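You operate a simulated robot arm through the tools that you are given. There is no shell and no other tool. Be economical: measure what you need, move in short steps, check, and stop when the job is done.

You are at the controls of a simulated two-armed robot. One attempt, no reset.

## Task
Pick up the tall white carton labelled "gloves" from the top shelf of the white trolley with one hand, pass it to the other hand and put it on the top of the oil drum. Set down upright: tall white carton.

The check looks at the end state, three seconds after you hand in, the way a careful person would. Anything else that was tipped, shoved, dropped, spilled or broken makes it a failure.

## Robot
Two 7-joint arms with two-finger grippers on one trunk, on a base that drives. Base frame: it is fixed to the floor where the robot stands at the start and does not move with it; the origin is under the middle of the robot, x ahead of it, y to its left, z up. Readings come in m, degrees, newtons and seconds.
The left shoulder is at the start at [0.044, 0.16, 1.105], the right one opposite. With the tool pointing down near the work surface each hand reaches from about 0.1 to 0.66 m from the robot's upright axis, wherever it stands, measured 20 degrees to its own side. Places, roughly: top of the oil drum [0.6, 2.3, 0.9]. Payload 2.45 kg a hand.
The TCP of each hand is the grasp point between the finger pads, 0.026 m short of the fingertips. In the tool frame z runs along the fingers and y along their closing line. Largest opening 0.096 m; the body of the gripper starts 0.069 m behind the TCP.
Orientation is told as [roll, pitch, yaw] about the base's x, y, z axes, in that order, counted from this pose: with the fingers straight down and closing along the base's y, the tool's x points along the base's -x, its y along +y and its z along -z.

## Interface
- The arms move only by the tool jog_arm. It takes "left_motion", "right_motion" or both (then of equal length, played together; a hand with none holds still); each is a list of rows, each a list of 7 numbers: the shift along the tool's x, y, z in units of 40 mm (1.0 is 40 mm), then the turn, a rotation vector about the tool's x, y, z in units of 4 degrees (1.0 is 4 degrees), then the closure, from 0 (fully open) to 1 (shut). In form: [[dx, dy, dz, ax, ay, az, grip], ...]. A call has 1 to 12 rows; each row shifts and turns the commanded pose from where the row before left it, along the tool's axes as they then stand. A call with a number of a shift or a turn outside -1 to 1 is refused whole. Each row takes 0.2 s and may step no farther than 0.05 m and 8.6 degrees from the row before; otherwise, or with a gripper value out of range, the whole call is refused. Where a pose cannot be reached the arm comes as near as it can. A force on the tool above 40 N (or 10 N above the force at the start of the call, whichever is more), or a blocked arm, ends the call early, and 0.2 s more pass. The fingers move at their own pace and stop on an object; they squeeze with about 43 N. The grip force told is the motor's: it shows also when the fingers shut on nothing. Time passes only in rows, and 0.2 s behind the last, so rows that do not move let the fingers close. It gives the time, the measured TCP pose, the force on the tool (base axes), the opening and the grip force at its end, in the units of the frame above (readings bear some noise), with the torque about the TCP (base axes, N m) and any sound that the robot's microphone picked up.
- Cameras (640 x 400 px; columns grow to the right, rows downward): "scene" is now at [0.1245, -0.0457, 1.6035]; the picture's right is [-0.50, -0.86, 0.00], its down [-0.48, 0.28, -0.84] and it looks along [0.72, -0.42, -0.55] (base axes); focal length 266 px, centre (320, 200). "left" rides on the left gripper at [0.082, -0.003, -0.098] in its tool frame; the picture's right is [0.04, 1.00, 0.00], its down [-0.73, 0.03, -0.68] and it looks along [-0.68, 0.03, 0.73] (tool axes); focal length 256 px, centre (320, 200). "right" rides on the right gripper at [0.082, 0.003, -0.098] in its tool frame; the picture's right is [-0.04, 1.00, 0.00], its down [-0.73, -0.03, -0.68] and it looks along [-0.68, -0.03, 0.73] (tool axes); focal length 256 px, centre (320, 200). There is no depth. A picture from a camera that has moved, and an enlarged one, comes with that camera's place and axes in the base frame and with its lens.
- snapshot(camera): a new picture of that camera. No time passes.
- raise_lower(by): slides the trunk up (or, below 0, down) by that many m; the arms and the scene camera ride with it, the base frame stays. It gives what a move gives, with no picture.
- base_move(legs): drives the robot by 1 to 6 legs, each [ahead, left, turn to the left] in m, m and degrees, along the robot's own axes; the way and the turn of a leg run together, so that a leg with both is an arc; at most 1.5 m and 180 degrees a leg. The arms and the cameras ride along, it lands a little off, and it stops where it bumps. It gives what a move gives.
- turn_head(pan, tilt): turns the head with the scene camera to pan (to the left, within 120 degrees either way) and tilt (down, from -29 to 69), counted from straight ahead of the robot. It gives what a move gives.
- inspect(camera, box): a new picture of the part [left, top, right, bottom] of that camera's present view, enlarged. No time passes.
- close_job(): hands the job in; it is judged then, once.

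Go step by step. Nothing tells you exact positions but the pictures and the camera data: compare them with the known pose of the tool, close in by small moves and look again before you grip or let go. The budget is 120 turns and 108 pictures, counting those below and the enlarged ones. Unless the task says otherwise, let go and move clear before handing in, and close with one line.

The tools are called after "Call:" by a JSON object that holds its "api" and its "payload". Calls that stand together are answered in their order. jog_arm: Moves the arms, as the interface text tells. Its arguments: {"type":"object","properties":{"left_motion":{"type":"array","items":{"type":"array","items":{"type":"number"}}},"right_motion":{"type":"array","items":{"type":"array","items":{"type":"number"}}}},"required":[]} The other tools are called the same way: raise_lower (by) slides the trunk up or down; base_move (legs) drives the base; turn_head (pan, tilt) turns the head that bears the scene camera; snapshot (camera) takes a picture; inspect (camera, box) takes an enlarged picture of a part of a camera's view; close_job () hands the job in.

At the start:

```text
clock: 0.0
left_tool_pos: [0.3138, -0.0183, 1.3713]
left_orientation: [0.0, 0.1, 0.0]
left_wrist_force: [-1.1, -0.4, -1.4]
left_wrist_torque: [-0.03, -0.04, -0.03]
left_width: 0.0959
left_grasp_force: 0.2
right_tool_pos: [0.3552, -0.3759, 1.3762]
right_orientation: [0.0, 0.1, 0.0]
right_wrist_force: [0.3, 0.1, -0.8]
right_wrist_torque: [-0.01, 0.01, -0.02]
right_width: 0.0961
right_grasp_force: 0.1
trunk travel left (down, up): [-0.275, 0.292]
robot x, y, heading: [-0.0054, 0.0026, 0.0]
head pan, tilt: [-30.3, 33.2]
```

scene: 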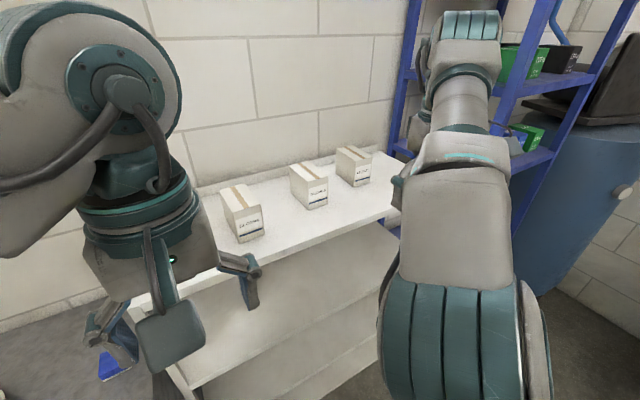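
right: 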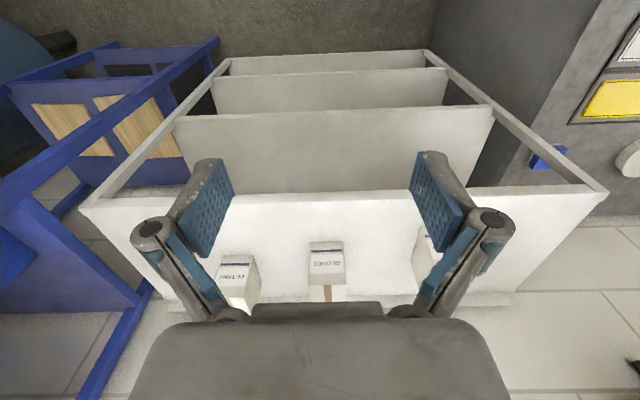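
left: 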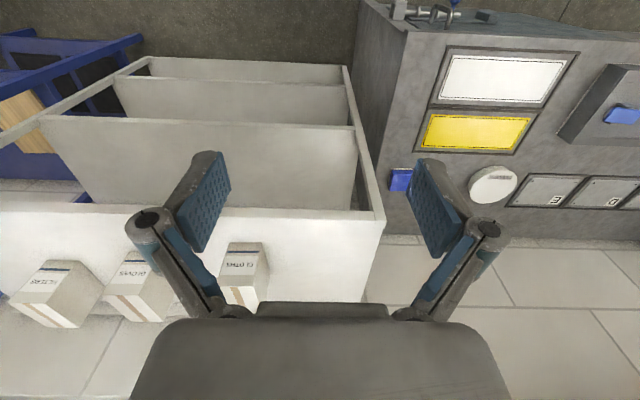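

I see three cartons on the white trolley ahead: apparently cloths, gloves and filters from left to right. I'll look closer to read the labels and measure them.

Call:
{"api": "inspect", "payload": {"camera": "scene", "box": [200, 120, 400, 245]}}

Call:
{"api": "inspect", "payload": {"camera": "right", "box": [200, 200, 460, 362]}}

Call:
{"api": "inspect", "payload": {"camera": "left", "box": [0, 200, 300, 387]}}

```text
3.20 times, centred on (300, 182) of scene
camera zoom: at [0.1245, -0.0457, 1.6035], right [-0.5, -0.86, 0.0], down [-0.48, 0.28, -0.84], along [0.72, -0.42, -0.55], focal length 850 px, centre (384, 256)
```

zoom: 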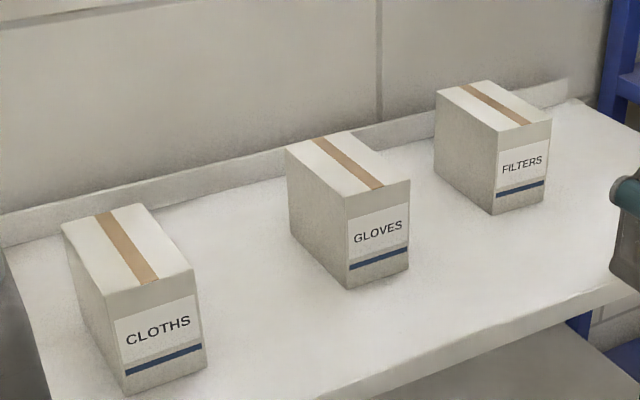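

```text
2.46 times, centred on (330, 281) of right
camera zoom: at [0.2744, -0.3731, 1.4738], right [0.04, 1.0, 0.0], down [0.73, -0.03, 0.68], along [0.68, -0.03, -0.73], focal length 630 px, centre (295, 1)
```

zoom: 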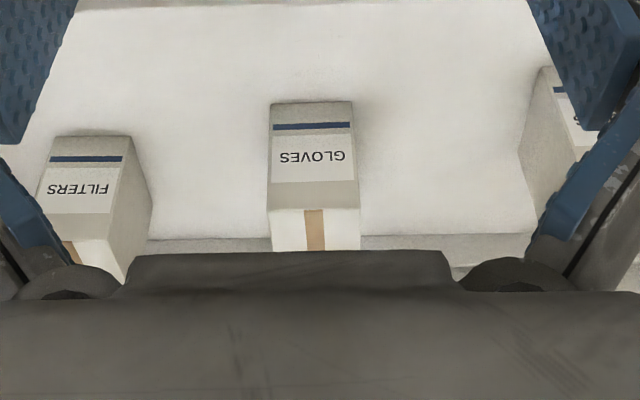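

```text
2.13 times, centred on (150, 294) of left
camera zoom: at [0.2313, -0.0222, 1.4696], right [-0.04, 1.0, 0.0], down [0.73, 0.03, 0.68], along [0.68, 0.03, -0.73], focal length 546 px, centre (683, 0)
```

zoom: 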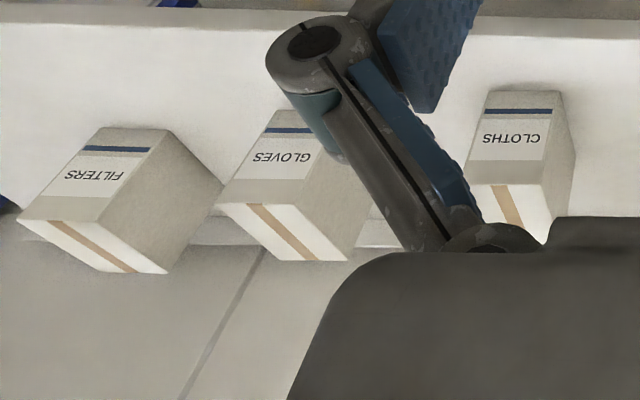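

Gloves is the middle carton. I put it at about x 0.70–0.84, y −0.41 to −0.34 and z 1.14–1.24. I'll check the floor gap ahead of the base and the surroundings before I drive closer.

Call:
{"api": "turn_head", "payload": {"pan": 0, "tilt": 69}}

Call:
{"api": "snapshot", "payload": {"camera": "scene"}}

Call:
{"api": "turn_head", "payload": {"pan": 75, "tilt": 25}}

Call:
{"api": "snapshot", "payload": {"camera": "scene"}}

```text
clock: 1.0
left_tool_pos: [0.3113, -0.0182, 1.3718]
left_orientation: [0.0, -0.1, 0.0]
left_wrist_force: [0.1, -0.4, -0.2]
left_wrist_torque: [0.0, 0.01, -0.02]
left_width: 0.096
left_grasp_force: 0.0
right_tool_pos: [0.3515, -0.3765, 1.3774]
right_orientation: [0.0, -0.1, 0.0]
right_wrist_force: [1.0, 0.0, 0.1]
right_wrist_torque: [0.0, 0.02, 0.0]
right_width: 0.096
right_grasp_force: 0.1
trunk travel left (down, up): [-0.275, 0.292]
robot x, y, heading: [0.0027, 0.0002, -0.4]
head pan, tilt: [0.0, 68.8]
```

```text
101 pictures are left
camera scene: at [0.1033, -0.0008, 1.5572], right [0.0, -1.0, 0.0], down [-0.93, 0.0, -0.36], along [0.36, 0.0, -0.93], focal length 266 px, centre (320, 200)
```

scene: 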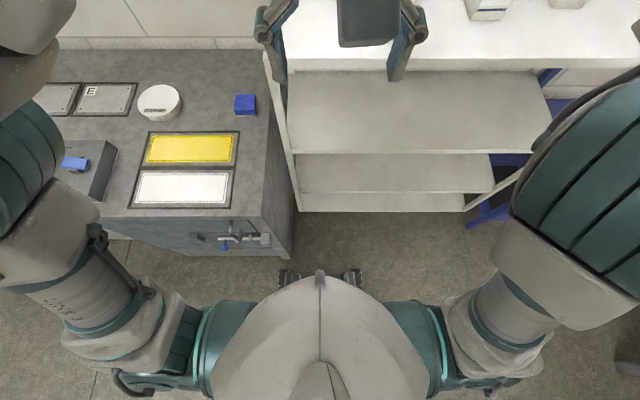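

```text
clock: 2.5
left_tool_pos: [0.3102, -0.0179, 1.372]
left_orientation: [0.0, -0.1, 0.1]
left_wrist_force: [0.5, -0.7, 0.8]
left_wrist_torque: [-0.04, 0.0, 0.0]
left_width: 0.096
left_grasp_force: 0.1
right_tool_pos: [0.3512, -0.3746, 1.3769]
right_orientation: [0.0, -0.1, 0.0]
right_wrist_force: [-0.6, -0.7, -0.4]
right_wrist_torque: [0.02, 0.03, -0.04]
right_width: 0.0958
right_grasp_force: 0.0
trunk travel left (down, up): [-0.275, 0.292]
robot x, y, heading: [-0.0016, 0.0024, 0.1]
head pan, tilt: [75.0, 25.0]
```

```text
100 pictures are left
camera scene: at [0.0715, 0.0882, 1.6167], right [0.97, -0.26, 0.0], down [-0.11, -0.41, -0.91], along [0.23, 0.88, -0.42], focal length 266 px, centre (320, 200)
```

scene: 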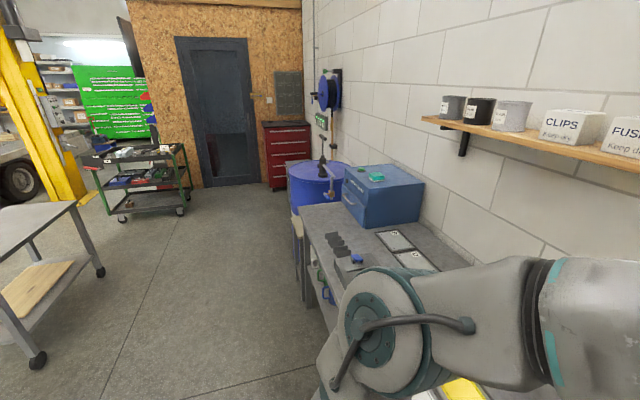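

The bench is to my left, with its front at x≈0.32 and its right edge at y≈0.15. The trolley front is at x≈0.56, and the drum stands beyond the bench with something on top. I'll move the left hand aside first, then sidestep right.

Call:
{"api": "jog_arm", "payload": {"left_motion": [[0, 1, 0, 0, 0, 0, 0], [0, 1, 0, 0, 0, 0, 0], [0, 1, 0, 0, 0, 0, 0], [0, 1, 0, 0, 0, 0, 0], [0, 1, 0, 0, 0, 0, 0], [0, 1, 0, 0, 0, 0, 0]]}}

Call:
{"api": "base_move", "payload": {"legs": [[0, -0.28, 0]]}}

Call:
{"api": "turn_head", "payload": {"pan": 0, "tilt": 60}}

Call:
{"api": "snapshot", "payload": {"camera": "scene"}}

```text
clock: 3.9
left_tool_pos: [0.3229, 0.1801, 1.352]
left_orientation: [-0.2, -0.2, 0.0]
left_wrist_force: [0.8, -0.2, -0.5]
left_wrist_torque: [0.0, -0.08, -0.04]
left_width: 0.0959
left_grasp_force: 0.0
left hand out of reach, approached as far as the arm can: row 4, 5, 6
right_tool_pos: [0.3508, -0.3739, 1.3782]
right_orientation: [-0.1, 0.0, -0.1]
right_wrist_force: [-1.3, -0.3, -0.1]
right_wrist_torque: [-0.02, 0.0, -0.01]
right_width: 0.0959
right_grasp_force: 0.0
trunk travel left (down, up): [-0.275, 0.292]
robot x, y, heading: [0.0006, 0.0014, 0.1]
head pan, tilt: [75.0, 25.0]
```

```text
clock: 5.8
left_tool_pos: [0.3235, -0.0769, 1.3496]
left_orientation: [-1.0, -0.2, 0.3]
left_wrist_force: [0.1, 0.0, 0.2]
left_wrist_torque: [-0.05, 0.03, 0.03]
left_width: 0.096
left_grasp_force: 0.0
right_tool_pos: [0.3532, -0.63, 1.3836]
right_orientation: [-0.9, -0.1, 0.2]
right_wrist_force: [-0.5, 0.4, 0.0]
right_wrist_torque: [-0.03, -0.04, 0.07]
right_width: 0.0959
right_grasp_force: 0.1
trunk travel left (down, up): [-0.275, 0.292]
robot x, y, heading: [-0.0001, -0.276, 0.1]
head pan, tilt: [75.0, 25.0]
```

```text
clock: 7.3
left_tool_pos: [0.3213, -0.1097, 1.3535]
left_orientation: [0.2, -0.3, 0.2]
left_wrist_force: [1.1, -0.4, -0.1]
left_wrist_torque: [0.01, -0.02, -0.02]
left_width: 0.096
left_grasp_force: 0.0
right_tool_pos: [0.3511, -0.6639, 1.3759]
right_orientation: [0.4, -0.2, 0.3]
right_wrist_force: [-0.9, 0.3, -0.1]
right_wrist_torque: [0.0, -0.02, -0.01]
right_width: 0.0959
right_grasp_force: 0.0
trunk travel left (down, up): [-0.275, 0.292]
robot x, y, heading: [-0.0001, -0.278, 0.4]
head pan, tilt: [0.0, 60.0]
```

```text
99 pictures are left
camera scene: at [0.1145, -0.3009, 1.5663], right [0.0, -1.0, -0.01], down [-0.87, 0.0, -0.5], along [0.5, 0.01, -0.87], focal length 266 px, centre (320, 200)
```

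scene: 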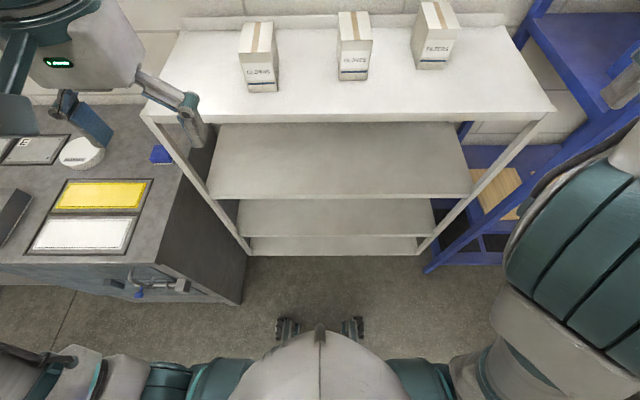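

The way ahead is clear and the carton's position agrees with my estimate. I'll drive forward 0.17 m.

Call:
{"api": "base_move", "payload": {"legs": [[0.17, 0, 0]]}}

Call:
{"api": "jog_arm", "payload": {"right_motion": [[0, 1, 0, 0, -1, 0, 0], [0, 1, 0, 0, -1, 0, 0], [0, 1, 0, 0, -1, 0, 0], [0, 1, 0, 0, -1, 0, 0], [0, 1, 0, 0, -1, 0, 0], [0, 1, 0, 0, -1, 0, 0], [0, 1, 0, 0, -1, 0, 0]]}}

Call:
{"api": "snapshot", "payload": {"camera": "scene"}}

Call:
{"api": "snapshot", "payload": {"camera": "right"}}

```text
clock: 8.8
left_tool_pos: [0.4882, -0.065, 1.3495]
left_orientation: [-1.5, -0.4, 0.3]
left_wrist_force: [0.0, 0.8, 0.3]
left_wrist_torque: [-0.05, 0.03, 0.0]
left_width: 0.0959
left_grasp_force: 0.1
right_tool_pos: [0.5174, -0.6183, 1.3871]
right_orientation: [-1.4, -0.3, 0.3]
right_wrist_force: [0.1, 0.4, -0.4]
right_wrist_torque: [-0.03, 0.02, 0.03]
right_width: 0.096
right_grasp_force: 0.0
trunk travel left (down, up): [-0.275, 0.292]
robot x, y, heading: [0.1686, -0.2718, 0.2]
head pan, tilt: [0.0, 60.0]
```

```text
clock: 10.6
left_tool_pos: [0.4853, -0.0683, 1.3528]
left_orientation: [-1.3, -0.5, 0.4]
left_wrist_force: [-0.6, -0.1, -0.2]
left_wrist_torque: [-0.01, -0.02, -0.02]
left_width: 0.0959
left_grasp_force: 0.1
right_tool_pos: [0.6096, -0.3982, 1.4815]
right_orientation: [-1.2, -28.2, 1.0]
right_wrist_force: [-0.7, -0.7, 0.4]
right_wrist_torque: [0.01, 0.03, 0.01]
right_width: 0.0958
right_grasp_force: 0.1
right hand out of reach, approached as far as the arm can: row 2, 3, 4, 5, 6, 7
trunk travel left (down, up): [-0.275, 0.292]
robot x, y, heading: [0.1695, -0.2656, -0.1]
head pan, tilt: [0.0, 60.0]
stopped in row 7 (right hand): the arm was blocked; the commanded pose is now the measured one
```

```text
98 pictures are left
camera scene: at [0.2832, -0.2412, 1.5663], right [0.0, -1.0, 0.02], down [-0.87, -0.01, -0.5], along [0.5, -0.01, -0.87], focal length 266 px, centre (320, 200)
```

scene: 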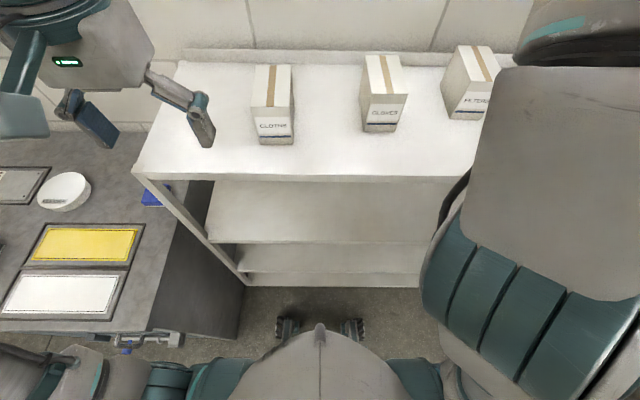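

```text
97 pictures are left
camera right: at [0.4921, -0.3953, 1.5295], right [0.03, 1.0, 0.0], down [0.32, -0.01, 0.95], along [0.95, -0.02, -0.32], focal length 256 px, centre (320, 200)
```

right: 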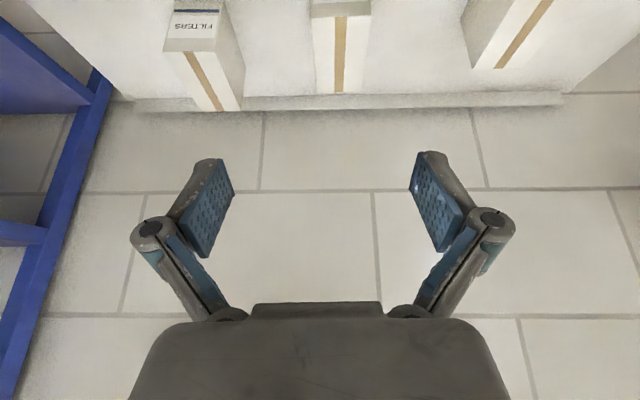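

The right hand stands above and in front of the carton, tilted 28° forward. I'll bring it down along the fingers to a pre-grasp about 0.12 m short of the grasp point.

Call:
{"api": "jog_arm", "payload": {"right_motion": [[0.11, 0.1, 0.93, 0, 0, 0, 0], [0.11, 0.1, 0.93, 0, 0, 0, 0], [0.11, 0.1, 0.93, 0, 0, 0, 0], [0.11, 0.1, 0.93, 0, 0, 0, 0], [0.11, 0.1, 0.93, 0, 0, 0, 0]]}}

Call:
{"api": "snapshot", "payload": {"camera": "scene"}}

Call:
{"api": "snapshot", "payload": {"camera": "right"}}

```text
clock: 11.8
left_tool_pos: [0.4902, -0.1057, 1.3555]
left_orientation: [0.3, -0.4, 0.2]
left_wrist_force: [-0.5, -1.3, 0.0]
left_wrist_torque: [0.02, 0.03, 0.01]
left_width: 0.096
left_grasp_force: 0.1
right_tool_pos: [0.7152, -0.4573, 1.3635]
right_orientation: [0.5, -28.1, 0.0]
right_wrist_force: [-0.8, -0.4, 0.6]
right_wrist_torque: [0.04, 0.01, 0.04]
right_width: 0.0958
right_grasp_force: 0.0
right hand out of reach, approached as far as the arm can: row 1, 2, 3, 4, 5
trunk travel left (down, up): [-0.275, 0.292]
robot x, y, heading: [0.1697, -0.2728, 0.1]
head pan, tilt: [0.0, 60.0]
```

```text
96 pictures are left
camera scene: at [0.2869, -0.2899, 1.566], right [0.0, -1.0, -0.01], down [-0.87, 0.0, -0.5], along [0.5, 0.01, -0.87], focal length 266 px, centre (320, 200)
```

scene: 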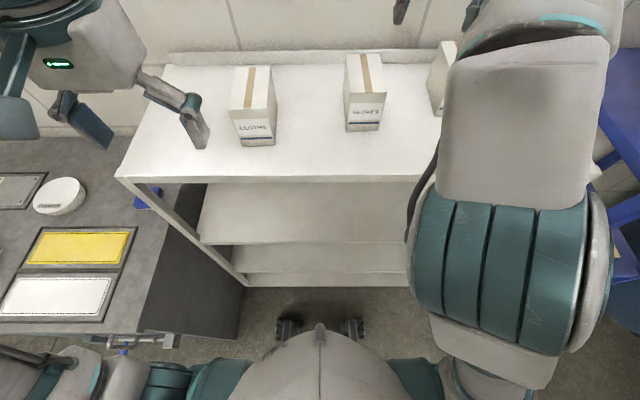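

```text
95 pictures are left
camera right: at [0.5992, -0.4553, 1.411], right [0.03, 1.0, 0.03], down [0.33, -0.04, 0.94], along [0.94, -0.02, -0.33], focal length 256 px, centre (320, 200)
```

right: 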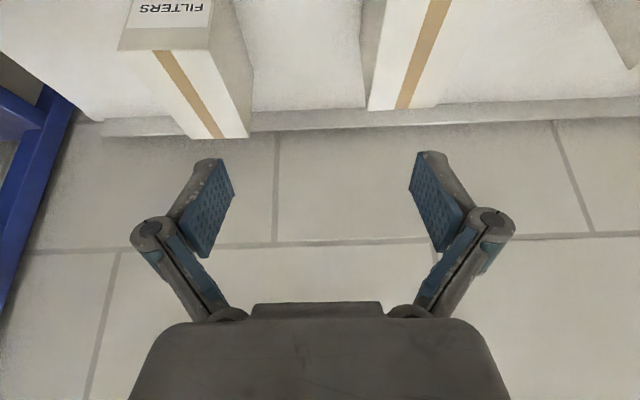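

The hand is short of reach because the shoulders sit too low for this shelf. I'll raise the trunk so the hands work below shoulder height.

Call:
{"api": "raise_lower", "payload": {"by": 0.27}}

Call:
{"api": "jog_arm", "payload": {"right_motion": [[0.2, 0.4, 0.8, 0, 0, 0, 0], [0.2, 0.4, 0.8, 0, 0, 0, 0], [0.2, 0.4, 0.8, 0, 0, 0, 0], [0.2, 0.4, 0.8, 0, 0, 0, 0], [0.2, 0.4, 0.8, 0, 0, 0, 0]]}}

```text
clock: 14.5
left_tool_pos: [0.4876, -0.0948, 1.6244]
left_orientation: [-0.3, -0.5, 0.2]
left_wrist_force: [-0.8, 0.4, -0.2]
left_wrist_torque: [-0.01, -0.01, 0.0]
left_width: 0.0958
left_grasp_force: 0.0
right_tool_pos: [0.7153, -0.4465, 1.6366]
right_orientation: [-0.1, -28.2, 0.4]
right_wrist_force: [-1.0, -1.0, 0.7]
right_wrist_torque: [0.02, -0.02, 0.03]
right_width: 0.0961
right_grasp_force: 0.0
trunk travel left (down, up): [-0.545, 0.022]
robot x, y, heading: [0.1678, -0.2723, 0.1]
head pan, tilt: [0.0, 60.0]
```

```text
clock: 15.9
left_tool_pos: [0.4838, -0.0945, 1.6246]
left_orientation: [-0.3, -0.7, 0.2]
left_wrist_force: [1.2, -1.4, 0.1]
left_wrist_torque: [0.02, -0.02, 0.01]
left_width: 0.0959
left_grasp_force: 0.0
right_tool_pos: [0.8082, -0.4183, 1.531]
right_orientation: [-0.2, -28.5, 0.4]
right_wrist_force: [0.1, 0.2, 0.0]
right_wrist_torque: [-0.04, 0.01, -0.04]
right_width: 0.0962
right_grasp_force: 0.0
right hand out of reach, approached as far as the arm can: row 1, 2, 3, 4, 5
trunk travel left (down, up): [-0.545, 0.022]
robot x, y, heading: [0.1696, -0.2736, 0.1]
head pan, tilt: [0.0, 60.0]
stopped in row 5 (right hand): the arm was blocked; the commanded pose is now the measured one
```

The hand is too far forward and too high. I'll bring it back and down toward the pre-grasp.

Call:
{"api": "jog_arm", "payload": {"right_motion": [[0.92, 0.1, 0.57, 0, 0, 0, 0], [0.92, 0.1, 0.57, 0, 0, 0, 0], [0.92, 0.2, 0.57, 0, 0, 0, 0], [0.92, 0.2, 0.57, 0, 0, 0, 0], [0.92, 0.2, 0.57, 0, 0, 0, 0]]}}

Call:
{"api": "snapshot", "payload": {"camera": "scene"}}

Call:
{"api": "snapshot", "payload": {"camera": "right"}}

```text
clock: 17.1
left_tool_pos: [0.484, -0.0677, 1.6222]
left_orientation: [-1.2, -0.6, 0.3]
left_wrist_force: [0.0, 0.0, 0.2]
left_wrist_torque: [0.0, 0.02, 0.03]
left_width: 0.0959
left_grasp_force: 0.0
right_tool_pos: [0.8277, -0.4525, 1.4065]
right_orientation: [-1.1, -28.4, 1.0]
right_wrist_force: [-0.1, 1.0, -0.4]
right_wrist_torque: [-0.02, 0.04, -0.01]
right_width: 0.0962
right_grasp_force: 0.0
right hand out of reach, approached as far as the arm can: row 1, 2, 3, 4, 5
trunk travel left (down, up): [-0.545, 0.022]
robot x, y, heading: [0.169, -0.2698, 0.0]
head pan, tilt: [0.0, 60.0]
```

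```text
94 pictures are left
camera scene: at [0.2235, -0.2568, 1.8367], right [0.0, -1.0, 0.01], down [-0.87, 0.0, -0.5], along [0.5, 0.0, -0.87], focal length 266 px, centre (320, 200)
```

scene: 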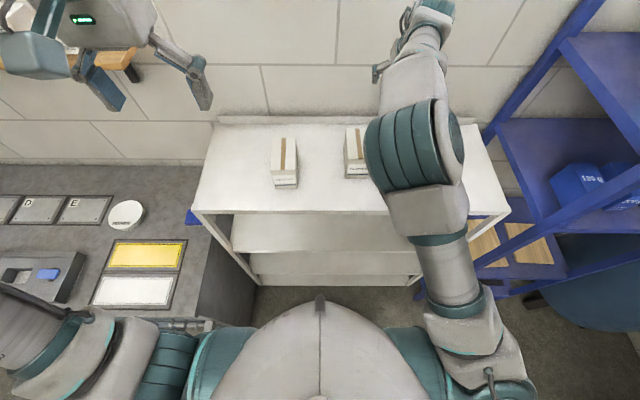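

```text
93 pictures are left
camera right: at [0.7113, -0.4506, 1.4532], right [0.03, 1.0, 0.0], down [0.32, -0.01, 0.95], along [0.95, -0.02, -0.32], focal length 256 px, centre (320, 200)
```

right: 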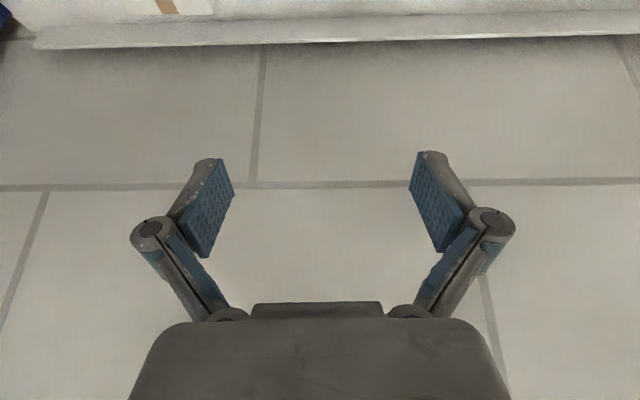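

The arm is stretched out straight with the hand past the carton. I'll pull it straight back toward the robot.

Call:
{"api": "jog_arm", "payload": {"right_motion": [[0.88, 0, -0.47, 0, 0, 0, 0], [0.88, 0, -0.47, 0, 0, 0, 0], [0.88, 0, -0.47, 0, 0, 0, 0], [0.88, 0, -0.47, 0, 0, 0, 0]]}}

```text
clock: 18.1
left_tool_pos: [0.4819, -0.0687, 1.623]
left_orientation: [-1.1, -1.0, 0.4]
left_wrist_force: [-1.0, -0.5, 0.8]
left_wrist_torque: [0.02, -0.01, 0.04]
left_width: 0.096
left_grasp_force: 0.0
right_tool_pos: [0.7154, -0.5265, 1.4292]
right_orientation: [-1.1, -28.5, 1.1]
right_wrist_force: [0.4, -0.1, 0.5]
right_wrist_torque: [-0.02, 0.01, 0.0]
right_width: 0.0958
right_grasp_force: 0.0
right hand out of reach, approached as far as the arm can: row 1, 2, 3, 4
trunk travel left (down, up): [-0.545, 0.022]
robot x, y, heading: [0.1651, -0.2708, 0.2]
head pan, tilt: [0.0, 60.0]
```

The commanded pose and the arm's pose have drifted apart. I'll hold still for a few rows to see whether the arm is only lagging.

Call:
{"api": "jog_arm", "payload": {"right_motion": [[0, 0, 0, 0, 0, 0, 0], [0, 0, 0, 0, 0, 0, 0], [0, 0, 0, 0, 0, 0, 0], [0, 0, 0, 0, 0, 0, 0]]}}

Call:
{"api": "snapshot", "payload": {"camera": "scene"}}

```text
clock: 19.1
left_tool_pos: [0.4837, -0.0687, 1.6224]
left_orientation: [-1.1, -0.7, 0.4]
left_wrist_force: [-0.3, 0.5, 0.7]
left_wrist_torque: [-0.05, 0.03, 0.03]
left_width: 0.0959
left_grasp_force: 0.1
right_tool_pos: [0.7182, -0.5279, 1.4291]
right_orientation: [-1.1, -28.4, 1.0]
right_wrist_force: [0.6, 0.3, -0.4]
right_wrist_torque: [0.01, -0.01, -0.01]
right_width: 0.0962
right_grasp_force: 0.1
trunk travel left (down, up): [-0.545, 0.022]
robot x, y, heading: [0.1724, -0.2724, -0.1]
head pan, tilt: [0.0, 60.0]
```

```text
92 pictures are left
camera scene: at [0.2211, -0.2638, 1.8368], right [0.0, -1.0, 0.0], down [-0.87, 0.0, -0.5], along [0.5, 0.0, -0.87], focal length 266 px, centre (320, 200)
```

scene: 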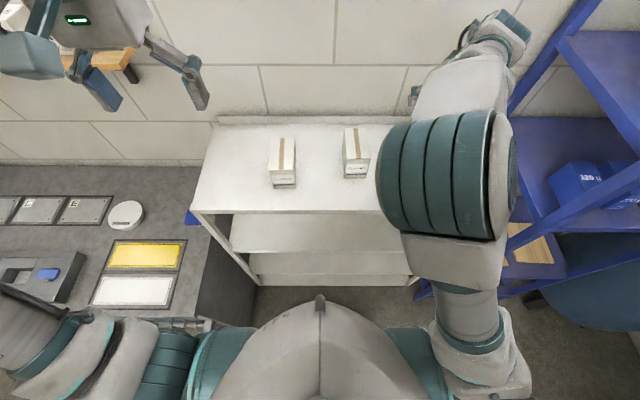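

The arm holds its pose, so it's a joint limit in this posture. I'll undo the tilt and see which moves become free.

Call:
{"api": "jog_arm", "payload": {"right_motion": [[0, 0, 0, 0, 1, 0, 0], [0, 0, 0, 0, 1, 0, 0], [0, 0, 0, 0, 1, 0, 0], [0, 0, 0, 0, 1, 0, 0], [0, 0, 0, 0, 1, 0, 0], [0, 0, 0, 0, 1, 0, 0], [0, 0, 0, 0, 1, 0, 0]]}}

Call:
{"api": "jog_arm", "payload": {"right_motion": [[0, 0, 1, 0, 0, 0, 0]]}}

Call:
{"api": "jog_arm", "payload": {"right_motion": [[1, 0, 0, 0, 0, 0, 0]]}}

Call:
{"api": "jog_arm", "payload": {"right_motion": [[0, 1, 0, 0, 0, 0, 0]]}}

```text
clock: 20.9
left_tool_pos: [0.4784, -0.1263, 1.6278]
left_orientation: [0.7, -0.8, -0.1]
left_wrist_force: [-1.1, 0.2, -0.6]
left_wrist_torque: [0.01, -0.02, -0.02]
left_width: 0.0958
left_grasp_force: 0.0
right_tool_pos: [0.7123, -0.577, 1.4238]
right_orientation: [0.8, -0.5, 0.0]
right_wrist_force: [-0.9, -0.4, -0.3]
right_wrist_torque: [0.04, -0.03, 0.0]
right_width: 0.0959
right_grasp_force: 0.2
trunk travel left (down, up): [-0.545, 0.022]
robot x, y, heading: [0.1684, -0.2789, 0.1]
head pan, tilt: [0.0, 60.0]
stopped in row 7 (right hand): the arm was blocked; the commanded pose is now the measured one
```

```text
clock: 21.5
left_tool_pos: [0.4771, -0.0926, 1.6264]
left_orientation: [-0.4, -0.8, 0.2]
left_wrist_force: [-0.2, -0.2, 1.0]
left_wrist_torque: [0.02, 0.0, 0.01]
left_width: 0.0961
left_grasp_force: 0.1
right_tool_pos: [0.7132, -0.5463, 1.3888]
right_orientation: [-0.4, -0.7, 0.4]
right_wrist_force: [0.5, -0.4, 0.4]
right_wrist_torque: [0.06, 0.0, 0.03]
right_width: 0.0963
right_grasp_force: 0.1
trunk travel left (down, up): [-0.545, 0.022]
robot x, y, heading: [0.1678, -0.2688, 0.2]
head pan, tilt: [0.0, 60.0]
stopped in row 1 (right hand): the arm was blocked; the commanded pose is now the measured one
```

```text
clock: 21.9
left_tool_pos: [0.4726, -0.1182, 1.6308]
left_orientation: [0.4, -1.0, 0.2]
left_wrist_force: [0.2, 0.6, -0.6]
left_wrist_torque: [0.02, -0.02, -0.02]
left_width: 0.0958
left_grasp_force: 0.1
right_tool_pos: [0.6684, -0.5689, 1.3862]
right_orientation: [0.4, -0.7, 0.3]
right_wrist_force: [-0.4, -0.6, 0.0]
right_wrist_torque: [0.04, -0.08, -0.02]
right_width: 0.096
right_grasp_force: 0.0
trunk travel left (down, up): [-0.545, 0.022]
robot x, y, heading: [0.1697, -0.2749, -0.1]
head pan, tilt: [0.0, 60.0]
```

```text
clock: 22.3
left_tool_pos: [0.4775, -0.072, 1.6242]
left_orientation: [-1.1, -0.9, 0.3]
left_wrist_force: [0.0, 0.1, -0.4]
left_wrist_torque: [-0.1, 0.0, 0.0]
left_width: 0.0959
left_grasp_force: 0.2
right_tool_pos: [0.6771, -0.494, 1.3932]
right_orientation: [-1.1, -0.7, 0.6]
right_wrist_force: [-0.1, 1.1, 0.4]
right_wrist_torque: [-0.07, 0.0, 0.02]
right_width: 0.0961
right_grasp_force: 0.1
right hand out of reach, approached as far as the arm can: row 1
trunk travel left (down, up): [-0.545, 0.022]
robot x, y, heading: [0.1694, -0.2703, 0.0]
head pan, tilt: [0.0, 60.0]
```

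The body seems to sway sideways after movements. I'll hold still and read it a few times to see whether it settles.

Call:
{"api": "jog_arm", "payload": {"right_motion": [[0, 0, 0, 0, 0, 0, 0], [0, 0, 0, 0, 0, 0, 0]]}}

Call:
{"api": "jog_arm", "payload": {"right_motion": [[0, 0, 0, 0, 0, 0, 0], [0, 0, 0, 0, 0, 0, 0], [0, 0, 0, 0, 0, 0, 0], [0, 0, 0, 0, 0, 0, 0], [0, 0, 0, 0, 0, 0, 0], [0, 0, 0, 0, 0, 0, 0], [0, 0, 0, 0, 0, 0, 0], [0, 0, 0, 0, 0, 0, 0], [0, 0, 0, 0, 0, 0, 0], [0, 0, 0, 0, 0, 0, 0]]}}

Call:
{"api": "jog_arm", "payload": {"right_motion": [[0, -1, 0, 0, 0, 0, 0]]}}

```text
clock: 22.9
left_tool_pos: [0.4763, -0.1237, 1.6303]
left_orientation: [0.7, -1.0, 0.1]
left_wrist_force: [0.3, -0.8, -0.5]
left_wrist_torque: [0.08, 0.03, -0.04]
left_width: 0.0961
left_grasp_force: 0.0
right_tool_pos: [0.6768, -0.5402, 1.3856]
right_orientation: [0.6, -0.6, 0.3]
right_wrist_force: [-0.3, -1.2, -0.9]
right_wrist_torque: [0.05, -0.01, -0.03]
right_width: 0.096
right_grasp_force: 0.0
trunk travel left (down, up): [-0.545, 0.022]
robot x, y, heading: [0.1713, -0.2762, -0.3]
head pan, tilt: [0.0, 60.0]
```

```text
clock: 25.1
left_tool_pos: [0.4763, -0.0978, 1.6267]
left_orientation: [-0.1, -0.9, 0.2]
left_wrist_force: [-0.3, -0.1, 0.2]
left_wrist_torque: [0.02, -0.03, 0.0]
left_width: 0.096
left_grasp_force: 0.1
right_tool_pos: [0.6752, -0.5175, 1.3901]
right_orientation: [-0.2, -0.7, 0.5]
right_wrist_force: [1.0, -0.4, 0.3]
right_wrist_torque: [0.02, -0.03, -0.05]
right_width: 0.0961
right_grasp_force: 0.1
trunk travel left (down, up): [-0.545, 0.022]
robot x, y, heading: [0.1711, -0.2693, -0.1]
head pan, tilt: [0.0, 60.0]
```

```text
clock: 25.5
left_tool_pos: [0.4766, -0.0786, 1.6238]
left_orientation: [-0.8, -0.7, 0.4]
left_wrist_force: [0.1, 0.4, 0.7]
left_wrist_torque: [-0.02, 0.03, -0.02]
left_width: 0.0959
left_grasp_force: 0.0
right_tool_pos: [0.6777, -0.5403, 1.3927]
right_orientation: [-1.0, -0.6, 0.6]
right_wrist_force: [0.7, -0.3, 0.4]
right_wrist_torque: [-0.01, 0.03, 0.02]
right_width: 0.096
right_grasp_force: 0.0
trunk travel left (down, up): [-0.545, 0.022]
robot x, y, heading: [0.1707, -0.2694, 0.0]
head pan, tilt: [0.0, 60.0]
```

The sway is real but dies out in about 2 s, so I'll pause before precise readings. Next I'll pull the hand back a little and move it inward.

Call:
{"api": "jog_arm", "payload": {"right_motion": [[1, 0, 0, 0, 0, 0, 0], [1, 0, 0, 0, 0, 0, 0], [0, 0.7, 0.5, 0, 0, 0, 0], [0, 0.7, 0.5, 0, 0, 0, 0], [0, 0.7, 0, 0, 0, 0, 0], [0, 0.7, 0, 0, 0, 0, 0], [0, 0, 0, 0, 0, 0, 0], [0, 0, 0, 0, 0, 0, 0], [0, 0, 0, 0, 0, 0, 0], [0, 0, 0, 0, 0, 0, 0], [0, 0, 0, 0, 0, 0, 0]]}}

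Call:
{"api": "snapshot", "payload": {"camera": "scene"}}

```text
clock: 28.1
left_tool_pos: [0.4717, -0.1025, 1.6283]
left_orientation: [-0.2, -1.1, 0.1]
left_wrist_force: [0.7, 0.0, -0.1]
left_wrist_torque: [-0.07, 0.01, 0.01]
left_width: 0.096
left_grasp_force: 0.1
right_tool_pos: [0.6327, -0.553, 1.3686]
right_orientation: [0.2, -0.7, 0.0]
right_wrist_force: [-0.2, -1.1, -0.7]
right_wrist_torque: [0.06, -0.03, 0.0]
right_width: 0.096
right_grasp_force: 0.1
right hand out of reach, approached as far as the arm can: row 3, 4, 5, 6
trunk travel left (down, up): [-0.545, 0.022]
robot x, y, heading: [0.1682, -0.2767, 0.3]
head pan, tilt: [0.0, 60.0]
stopped in row 11 (right hand): the arm was blocked; the commanded pose is now the measured one
```

```text
91 pictures are left
camera scene: at [0.2206, -0.3001, 1.8366], right [0.0, -1.0, -0.01], down [-0.87, 0.01, -0.5], along [0.5, 0.01, -0.87], focal length 266 px, centre (320, 200)
```

scene: 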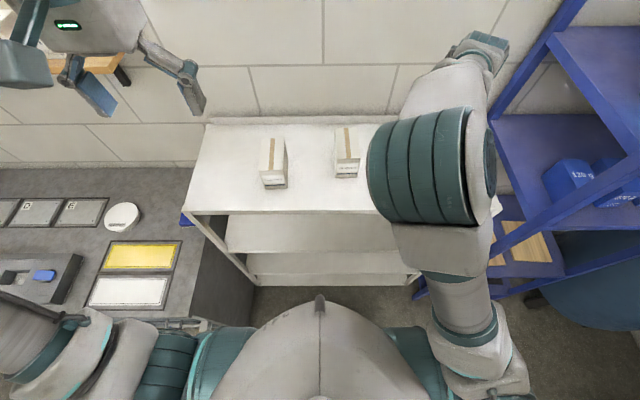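

The elbow is high and inward, which stops the hand coming in. I'll pull back clear of the trolley edge and lower the hand, where the arm should work better, then try moving inward.

Call:
{"api": "jog_arm", "payload": {"right_motion": [[1, 0, 0, 0, 0, 0, 0], [1, 0, 0, 0, 0, 0, 0], [1, 0, 0, 0, 0, 0, 0], [1, 0, 0, 0, 0, 0, 0], [0.8, 0, 0.5, 0, 0, 0, 0], [0, 0, 1, 0, 0, 0, 0], [0, 0, 1, 0, 0, 0, 0], [0, 0, 1, 0, 0, 0, 0], [0, 0, 1, 0, 0, 0, 0], [0, 0, 0, 0, 0, 0, 0], [0, 0, 0, 0, 0, 0, 0], [0, 0, 0, 0, 0, 0, 0]]}}

Call:
{"api": "snapshot", "payload": {"camera": "scene"}}

```text
clock: 30.7
left_tool_pos: [0.4736, -0.1292, 1.6289]
left_orientation: [0.6, -0.9, -0.1]
left_wrist_force: [0.8, -0.1, -1.1]
left_wrist_torque: [0.09, -0.07, 0.01]
left_width: 0.0958
left_grasp_force: 0.0
right_tool_pos: [0.4723, -0.6203, 1.1742]
right_orientation: [0.4, -0.5, 0.1]
right_wrist_force: [0.2, -0.1, 0.1]
right_wrist_torque: [-0.02, 0.01, -0.05]
right_width: 0.0962
right_grasp_force: 0.0
right hand out of reach, approached as far as the arm can: row 1, 2, 3, 4, 5
trunk travel left (down, up): [-0.545, 0.022]
robot x, y, heading: [0.1685, -0.2841, -0.1]
head pan, tilt: [0.0, 60.0]
```

```text
90 pictures are left
camera scene: at [0.2231, -0.2811, 1.8367], right [0.0, -1.0, 0.0], down [-0.87, 0.0, -0.5], along [0.5, 0.0, -0.87], focal length 266 px, centre (320, 200)
```

scene: 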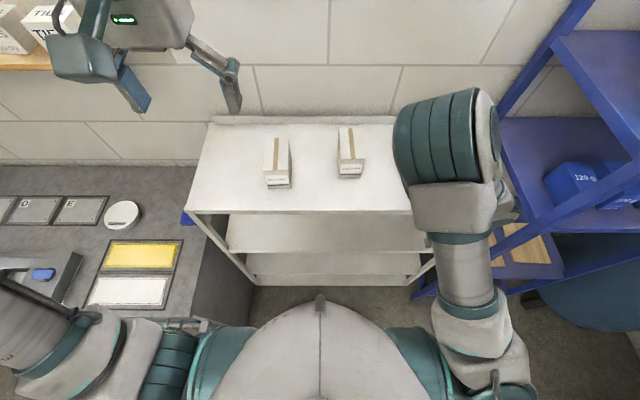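

Lowering worked freely. Now I'll move inward along +y at this low height, in front of the trolley.

Call:
{"api": "jog_arm", "payload": {"right_motion": [[0, 1, 0, 0, 0, 0, 0], [0, 1, 0, 0, 0, 0, 0], [0, 1, 0, 0, 0, 0, 0], [0, 1, 0, 0, 0, 0, 0], [0, 1, 0, 0, 0, 0, 0], [0, 1, 0, 0, 0, 0, 0], [0, 0, 0, 0, 0, 0, 0], [0, 0, 0, 0, 0, 0, 0], [0, 0, 0, 0, 0, 0, 0], [0, 0, 0, 0, 0, 0, 0], [0, 0, 0, 0, 0, 0, 0], [0, 0, 0, 0, 0, 0, 0]]}}

Call:
{"api": "snapshot", "payload": {"camera": "scene"}}

```text
clock: 33.5
left_tool_pos: [0.4723, -0.0325, 1.6211]
left_orientation: [-2.5, -1.2, 0.4]
left_wrist_force: [1.3, 0.7, 1.1]
left_wrist_torque: [-0.07, 0.02, 0.06]
left_width: 0.0963
left_grasp_force: 0.1
right_tool_pos: [0.4709, -0.538, 1.1912]
right_orientation: [-1.8, -1.1, 1.1]
right_wrist_force: [-0.3, -0.1, 0.1]
right_wrist_torque: [0.0, -0.01, 0.03]
right_width: 0.0959
right_grasp_force: 0.0
right hand out of reach, approached as far as the arm can: row 1, 2, 3, 4, 5, 6
trunk travel left (down, up): [-0.545, 0.022]
robot x, y, heading: [0.1692, -0.2662, -0.1]
head pan, tilt: [0.0, 60.0]
stopped in row 12 (right hand): the arm was blocked; the commanded pose is now the measured one
```

```text
89 pictures are left
camera scene: at [0.2217, -0.1961, 1.8352], right [0.0, -1.0, 0.04], down [-0.87, -0.02, -0.5], along [0.5, -0.03, -0.87], focal length 266 px, centre (320, 200)
```

scene: 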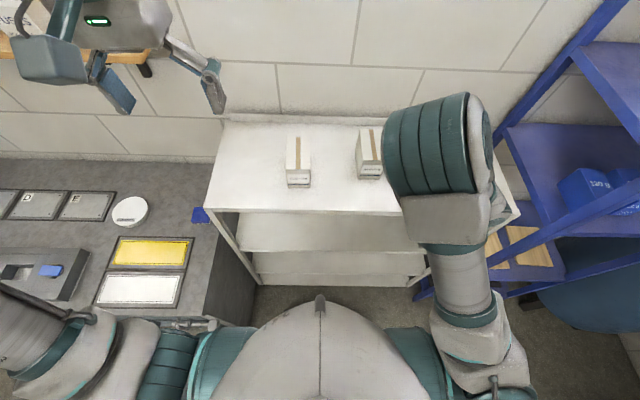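

Inward motion stays limited even though nothing is touching. A wrist joint may be at its limit, so I'll test a yaw turn of the hand to see if that frees it.

Call:
{"api": "jog_arm", "payload": {"right_motion": [[0, 0, 0, 0, 0, 1, 0], [0, 0, 0, 0, 0, 1, 0], [0, 0, 0, 0, 0, 1, 0], [0, 0, 0, 0, 0, 1, 0], [0, 0, 0, 0, 0, 1, 0], [0, 0.5, 0, 0, 0, 0, 0], [0, 0.5, 0, 0, 0, 0, 0], [0, 0, 0, 0, 0, 0, 0], [0, 0, 0, 0, 0, 0, 0]]}}

Call:
{"api": "jog_arm", "payload": {"right_motion": [[0, 0, 0, 0, 0, -1, 0], [0, 0, 0, 0, 0, -1, 0], [0, 0, 0, 0, 0, -1, 0], [0, 0, 0, 0, 0, -1, 0], [0, 0, 0, 0, 0, -1, 0], [0, 0, 0, 0, 0, -1, 0], [0, 0, 0, 0, 0, -1, 0], [0, 0, 0, 0, 0, -1, 0], [0, 0.5, 0, 0, 0, 0, 0], [0, 0.5, 0, 0, 0, 0, 0], [0, 0, 0, 0, 0, 0, 0], [0, 0, 0, 0, 0, 0, 0]]}}

```text
clock: 35.7
left_tool_pos: [0.4688, -0.1112, 1.6307]
left_orientation: [0.4, -1.2, 0.1]
left_wrist_force: [-0.1, -0.6, -1.1]
left_wrist_torque: [0.09, -0.02, 0.0]
left_width: 0.0959
left_grasp_force: 0.1
right_tool_pos: [0.4701, -0.6076, 1.1777]
right_orientation: [1.2, -0.6, -19.4]
right_wrist_force: [-0.1, -0.2, -0.2]
right_wrist_torque: [0.04, -0.02, -0.01]
right_width: 0.0959
right_grasp_force: 0.0
right hand out of reach, approached as far as the arm can: row 1, 6, 7
trunk travel left (down, up): [-0.545, 0.022]
robot x, y, heading: [0.1671, -0.2655, 0.1]
head pan, tilt: [0.0, 60.0]
stopped in row 9 (right hand): the arm was blocked; the commanded pose is now the measured one
```

```text
clock: 38.5
left_tool_pos: [0.4651, 0.0201, 1.6187]
left_orientation: [-4.1, -1.2, 0.4]
left_wrist_force: [0.1, 1.3, 1.0]
left_wrist_torque: [-0.18, 0.02, 0.04]
left_width: 0.0962
left_grasp_force: 0.0
right_tool_pos: [0.4596, -0.4939, 1.1983]
right_orientation: [-1.6, -1.1, 12.1]
right_wrist_force: [1.9, 3.6, -1.4]
right_wrist_torque: [-0.36, 0.19, 0.05]
right_width: 0.096
right_grasp_force: 0.1
right hand out of reach, approached as far as the arm can: row 9, 10
trunk travel left (down, up): [-0.545, 0.022]
robot x, y, heading: [0.1662, -0.2481, -0.0]
head pan, tilt: [0.0, 60.0]
stopped in row 12 (right hand): the arm was blocked; the commanded pose is now the measured one
```

The body is tilting more than a sway would explain, so something may be touching. I'll stop and look.

Call:
{"api": "snapshot", "payload": {"camera": "scene"}}

Call:
{"api": "snapshot", "payload": {"camera": "right"}}

Call:
{"api": "snapshot", "payload": {"camera": "left"}}

```text
88 pictures are left
camera scene: at [0.2186, -0.1662, 1.8349], right [0.0, -1.0, 0.04], down [-0.87, -0.02, -0.5], along [0.5, -0.04, -0.87], focal length 266 px, centre (320, 200)
```

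scene: 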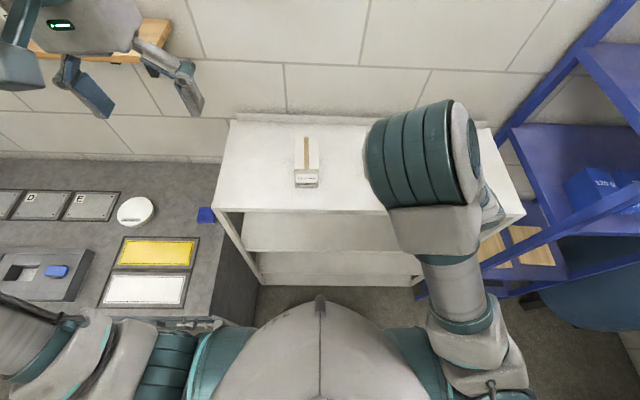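

```text
87 pictures are left
camera right: at [0.378, -0.5059, 1.2932], right [-0.17, 0.99, -0.03], down [0.71, 0.14, 0.69], along [0.69, 0.1, -0.72], focal length 256 px, centre (320, 200)
```

right: 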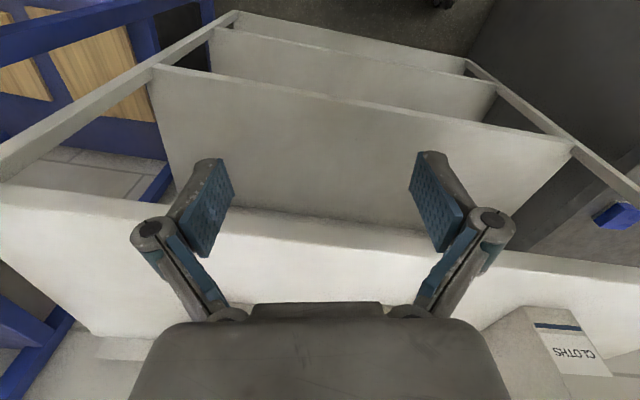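

```text
86 pictures are left
camera left: at [0.3802, 0.0219, 1.7154], right [-0.04, 1.0, -0.07], down [0.72, 0.08, 0.69], along [0.69, -0.02, -0.72], focal length 256 px, centre (320, 200)
```

left: 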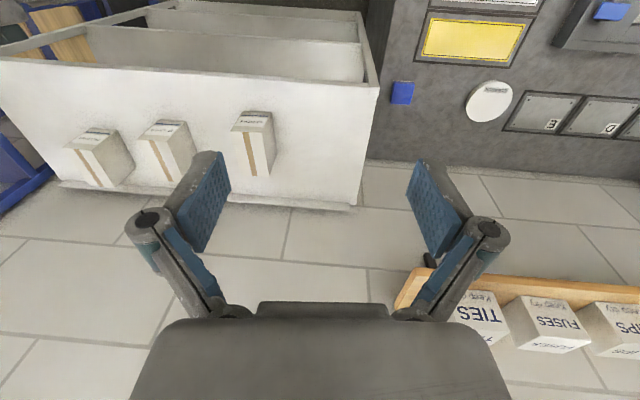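

Nothing is touching and all three cartons are standing. I'll wait for the sway to die out and re-read.

Call:
{"api": "jog_arm", "payload": {"right_motion": [[0, 0, 0, 0, 0, 0, 0], [0, 0, 0, 0, 0, 0, 0], [0, 0, 0, 0, 0, 0, 0], [0, 0, 0, 0, 0, 0, 0], [0, 0, 0, 0, 0, 0, 0], [0, 0, 0, 0, 0, 0, 0], [0, 0, 0, 0, 0, 0, 0], [0, 0, 0, 0, 0, 0, 0], [0, 0, 0, 0, 0, 0, 0], [0, 0, 0, 0, 0, 0, 0], [0, 0, 0, 0, 0, 0, 0], [0, 0, 0, 0, 0, 0, 0]]}}

Call:
{"api": "jog_arm", "payload": {"right_motion": [[0, 0, 0, 0, 0, 0, 0], [0, 0, 0, 0, 0, 0, 0], [0, 0, 0, 0, 0, 0, 0], [0, 0, 0, 0, 0, 0, 0], [0, 0, 0, 0, 0, 0, 0], [0, 0, 0, 0, 0, 0, 0], [0, 0, 0, 0, 0, 0, 0], [0, 0, 0, 0, 0, 0, 0], [0, 0, 0, 0, 0, 0, 0], [0, 0, 0, 0, 0, 0, 0], [0, 0, 0, 0, 0, 0, 0], [0, 0, 0, 0, 0, 0, 0]]}}

```text
clock: 41.3
left_tool_pos: [0.4606, -0.044, 1.627]
left_orientation: [-2.2, -1.7, 0.1]
left_wrist_force: [-0.5, -0.1, 0.5]
left_wrist_torque: [-0.02, -0.02, 0.01]
left_width: 0.0957
left_grasp_force: 0.0
right_tool_pos: [0.4562, -0.5665, 1.1951]
right_orientation: [4.6, -4.3, 3.2]
right_wrist_force: [0.0, -0.3, 0.1]
right_wrist_torque: [0.06, 0.0, -0.02]
right_width: 0.0962
right_grasp_force: 0.0
trunk travel left (down, up): [-0.545, 0.022]
robot x, y, heading: [0.1717, -0.2653, 0.0]
head pan, tilt: [0.0, 60.0]
stopped in row 12 (right hand): the arm was blocked; the commanded pose is now the measured one
```

```text
clock: 43.9
left_tool_pos: [0.4616, -0.0809, 1.6295]
left_orientation: [-0.8, -1.2, 0.1]
left_wrist_force: [0.2, -0.4, 0.0]
left_wrist_torque: [-0.02, -0.05, 0.0]
left_width: 0.0959
left_grasp_force: 0.0
right_tool_pos: [0.4577, -0.5789, 1.1861]
right_orientation: [2.1, -2.2, 8.9]
right_wrist_force: [0.4, 0.1, 0.9]
right_wrist_torque: [-0.09, 0.01, 0.0]
right_width: 0.0962
right_grasp_force: 0.0
trunk travel left (down, up): [-0.545, 0.022]
robot x, y, heading: [0.1699, -0.271, -0.1]
head pan, tilt: [0.0, 60.0]
```

It is settling slowly. The right arm sits at a joint limit for inward moves, so I'll test whether rolling the tool inward (fingers toward +y) frees its posture.

Call:
{"api": "jog_arm", "payload": {"right_motion": [[0, 0, 0, -1, 0, 0, 0], [0, 0, 0, -1, 0, 0, 0], [0, 0, 0, -1, 0, 0, 0], [0, 0, 0, -1, 0, 0, 0], [0, 0, 0, -1, 0, 0, 0], [0, 0, 0, -1, 0, 0, 0], [0, 0, 0, -1, 0, 0, 0], [0, 0, 0, -1, 0, 0, 0], [0, 0, 0, 0, 0, 0, 0], [0, 0, 0, 0, 0, 0, 0], [0, 0, 0, 0, 0, 0, 0], [0, 0, 0, 0, 0, 0, 0]]}}

Call:
{"api": "snapshot", "payload": {"camera": "scene"}}

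```text
clock: 46.7
left_tool_pos: [0.4592, 0.0701, 1.6106]
left_orientation: [-6.2, -1.7, 0.4]
left_wrist_force: [-1.4, 3.9, 0.4]
left_wrist_torque: [-0.31, -0.04, -0.01]
left_width: 0.0961
left_grasp_force: 0.0
right_tool_pos: [0.4535, -0.4634, 1.211]
right_orientation: [29.4, -2.0, 9.5]
right_wrist_force: [-0.2, 0.9, 1.3]
right_wrist_torque: [-0.13, 0.06, 0.06]
right_width: 0.0958
right_grasp_force: 0.0
trunk travel left (down, up): [-0.545, 0.022]
robot x, y, heading: [0.1717, -0.2497, -0.2]
head pan, tilt: [0.0, 60.0]
stopped in row 12 (right hand): the arm was blocked; the commanded pose is now the measured one
```

```text
85 pictures are left
camera scene: at [0.2196, -0.161, 1.8346], right [0.0, -1.0, 0.05], down [-0.87, -0.03, -0.5], along [0.5, -0.04, -0.87], focal length 266 px, centre (320, 200)
```

scene: 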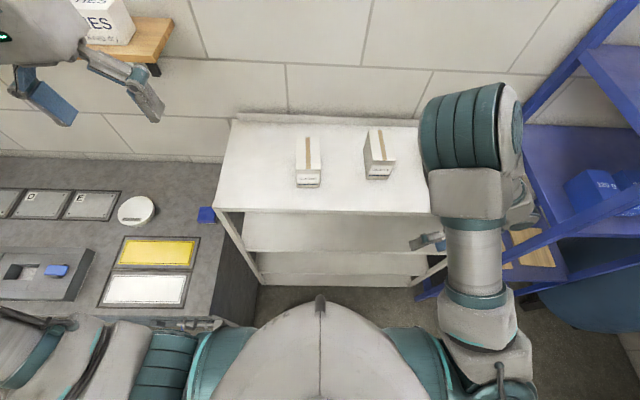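

The sway is large and the world-fixed holding seems to feed it. I'll pass time with head moves instead and see if it calms.

Call:
{"api": "turn_head", "payload": {"pan": 0, "tilt": 50}}

Call:
{"api": "turn_head", "payload": {"pan": 0, "tilt": 55}}

Call:
{"api": "turn_head", "payload": {"pan": 0, "tilt": 50}}

Call:
{"api": "turn_head", "payload": {"pan": 0, "tilt": 55}}

```text
clock: 47.4
left_tool_pos: [0.4639, -0.0325, 1.6238]
left_orientation: [-3.7, -3.0, 0.3]
left_wrist_force: [0.0, -1.2, -0.4]
left_wrist_torque: [0.08, 0.05, 0.04]
left_width: 0.0962
left_grasp_force: 0.0
right_tool_pos: [0.4536, -0.5386, 1.1947]
right_orientation: [32.7, -2.4, 8.9]
right_wrist_force: [-1.3, -0.8, 0.9]
right_wrist_torque: [-0.01, -0.05, -0.04]
right_width: 0.0959
right_grasp_force: 0.0
trunk travel left (down, up): [-0.545, 0.022]
robot x, y, heading: [0.1705, -0.2574, 0.2]
head pan, tilt: [0.0, 50.0]
```

```text
clock: 48.1
left_tool_pos: [0.4594, -0.0561, 1.628]
left_orientation: [-1.7, -1.8, 0.2]
left_wrist_force: [-0.5, 1.2, -0.3]
left_wrist_torque: [-0.04, -0.04, 0.01]
left_width: 0.096
left_grasp_force: 0.1
right_tool_pos: [0.4528, -0.5617, 1.193]
right_orientation: [33.3, -2.5, 9.0]
right_wrist_force: [0.4, 0.9, 0.0]
right_wrist_torque: [-0.09, 0.01, 0.0]
right_width: 0.0958
right_grasp_force: 0.1
trunk travel left (down, up): [-0.545, 0.022]
robot x, y, heading: [0.1716, -0.2676, 0.1]
head pan, tilt: [0.0, 55.0]
```

```text
clock: 48.8
left_tool_pos: [0.4603, 0.0774, 1.6102]
left_orientation: [-6.2, -1.9, 0.3]
left_wrist_force: [-1.7, 1.3, -0.6]
left_wrist_torque: [-0.1, -0.12, 0.01]
left_width: 0.0961
left_grasp_force: 0.1
right_tool_pos: [0.4554, -0.4549, 1.2109]
right_orientation: [29.3, -2.1, 9.4]
right_wrist_force: [1.3, 1.2, 1.4]
right_wrist_torque: [-0.08, 0.02, 0.07]
right_width: 0.0958
right_grasp_force: 0.1
trunk travel left (down, up): [-0.545, 0.022]
robot x, y, heading: [0.1752, -0.2451, -0.0]
head pan, tilt: [0.0, 50.0]
```

```text
clock: 49.4
left_tool_pos: [0.4637, -0.0753, 1.6273]
left_orientation: [-2.1, -2.6, 0.5]
left_wrist_force: [0.9, -1.5, -1.3]
left_wrist_torque: [0.09, 0.02, -0.01]
left_width: 0.0958
left_grasp_force: 0.1
right_tool_pos: [0.4571, -0.5719, 1.1858]
right_orientation: [34.2, -2.4, 9.1]
right_wrist_force: [0.7, 0.0, -0.1]
right_wrist_torque: [0.01, 0.04, 0.02]
right_width: 0.0962
right_grasp_force: 0.0
trunk travel left (down, up): [-0.545, 0.022]
robot x, y, heading: [0.1723, -0.2672, 0.7]
head pan, tilt: [0.0, 55.0]
```

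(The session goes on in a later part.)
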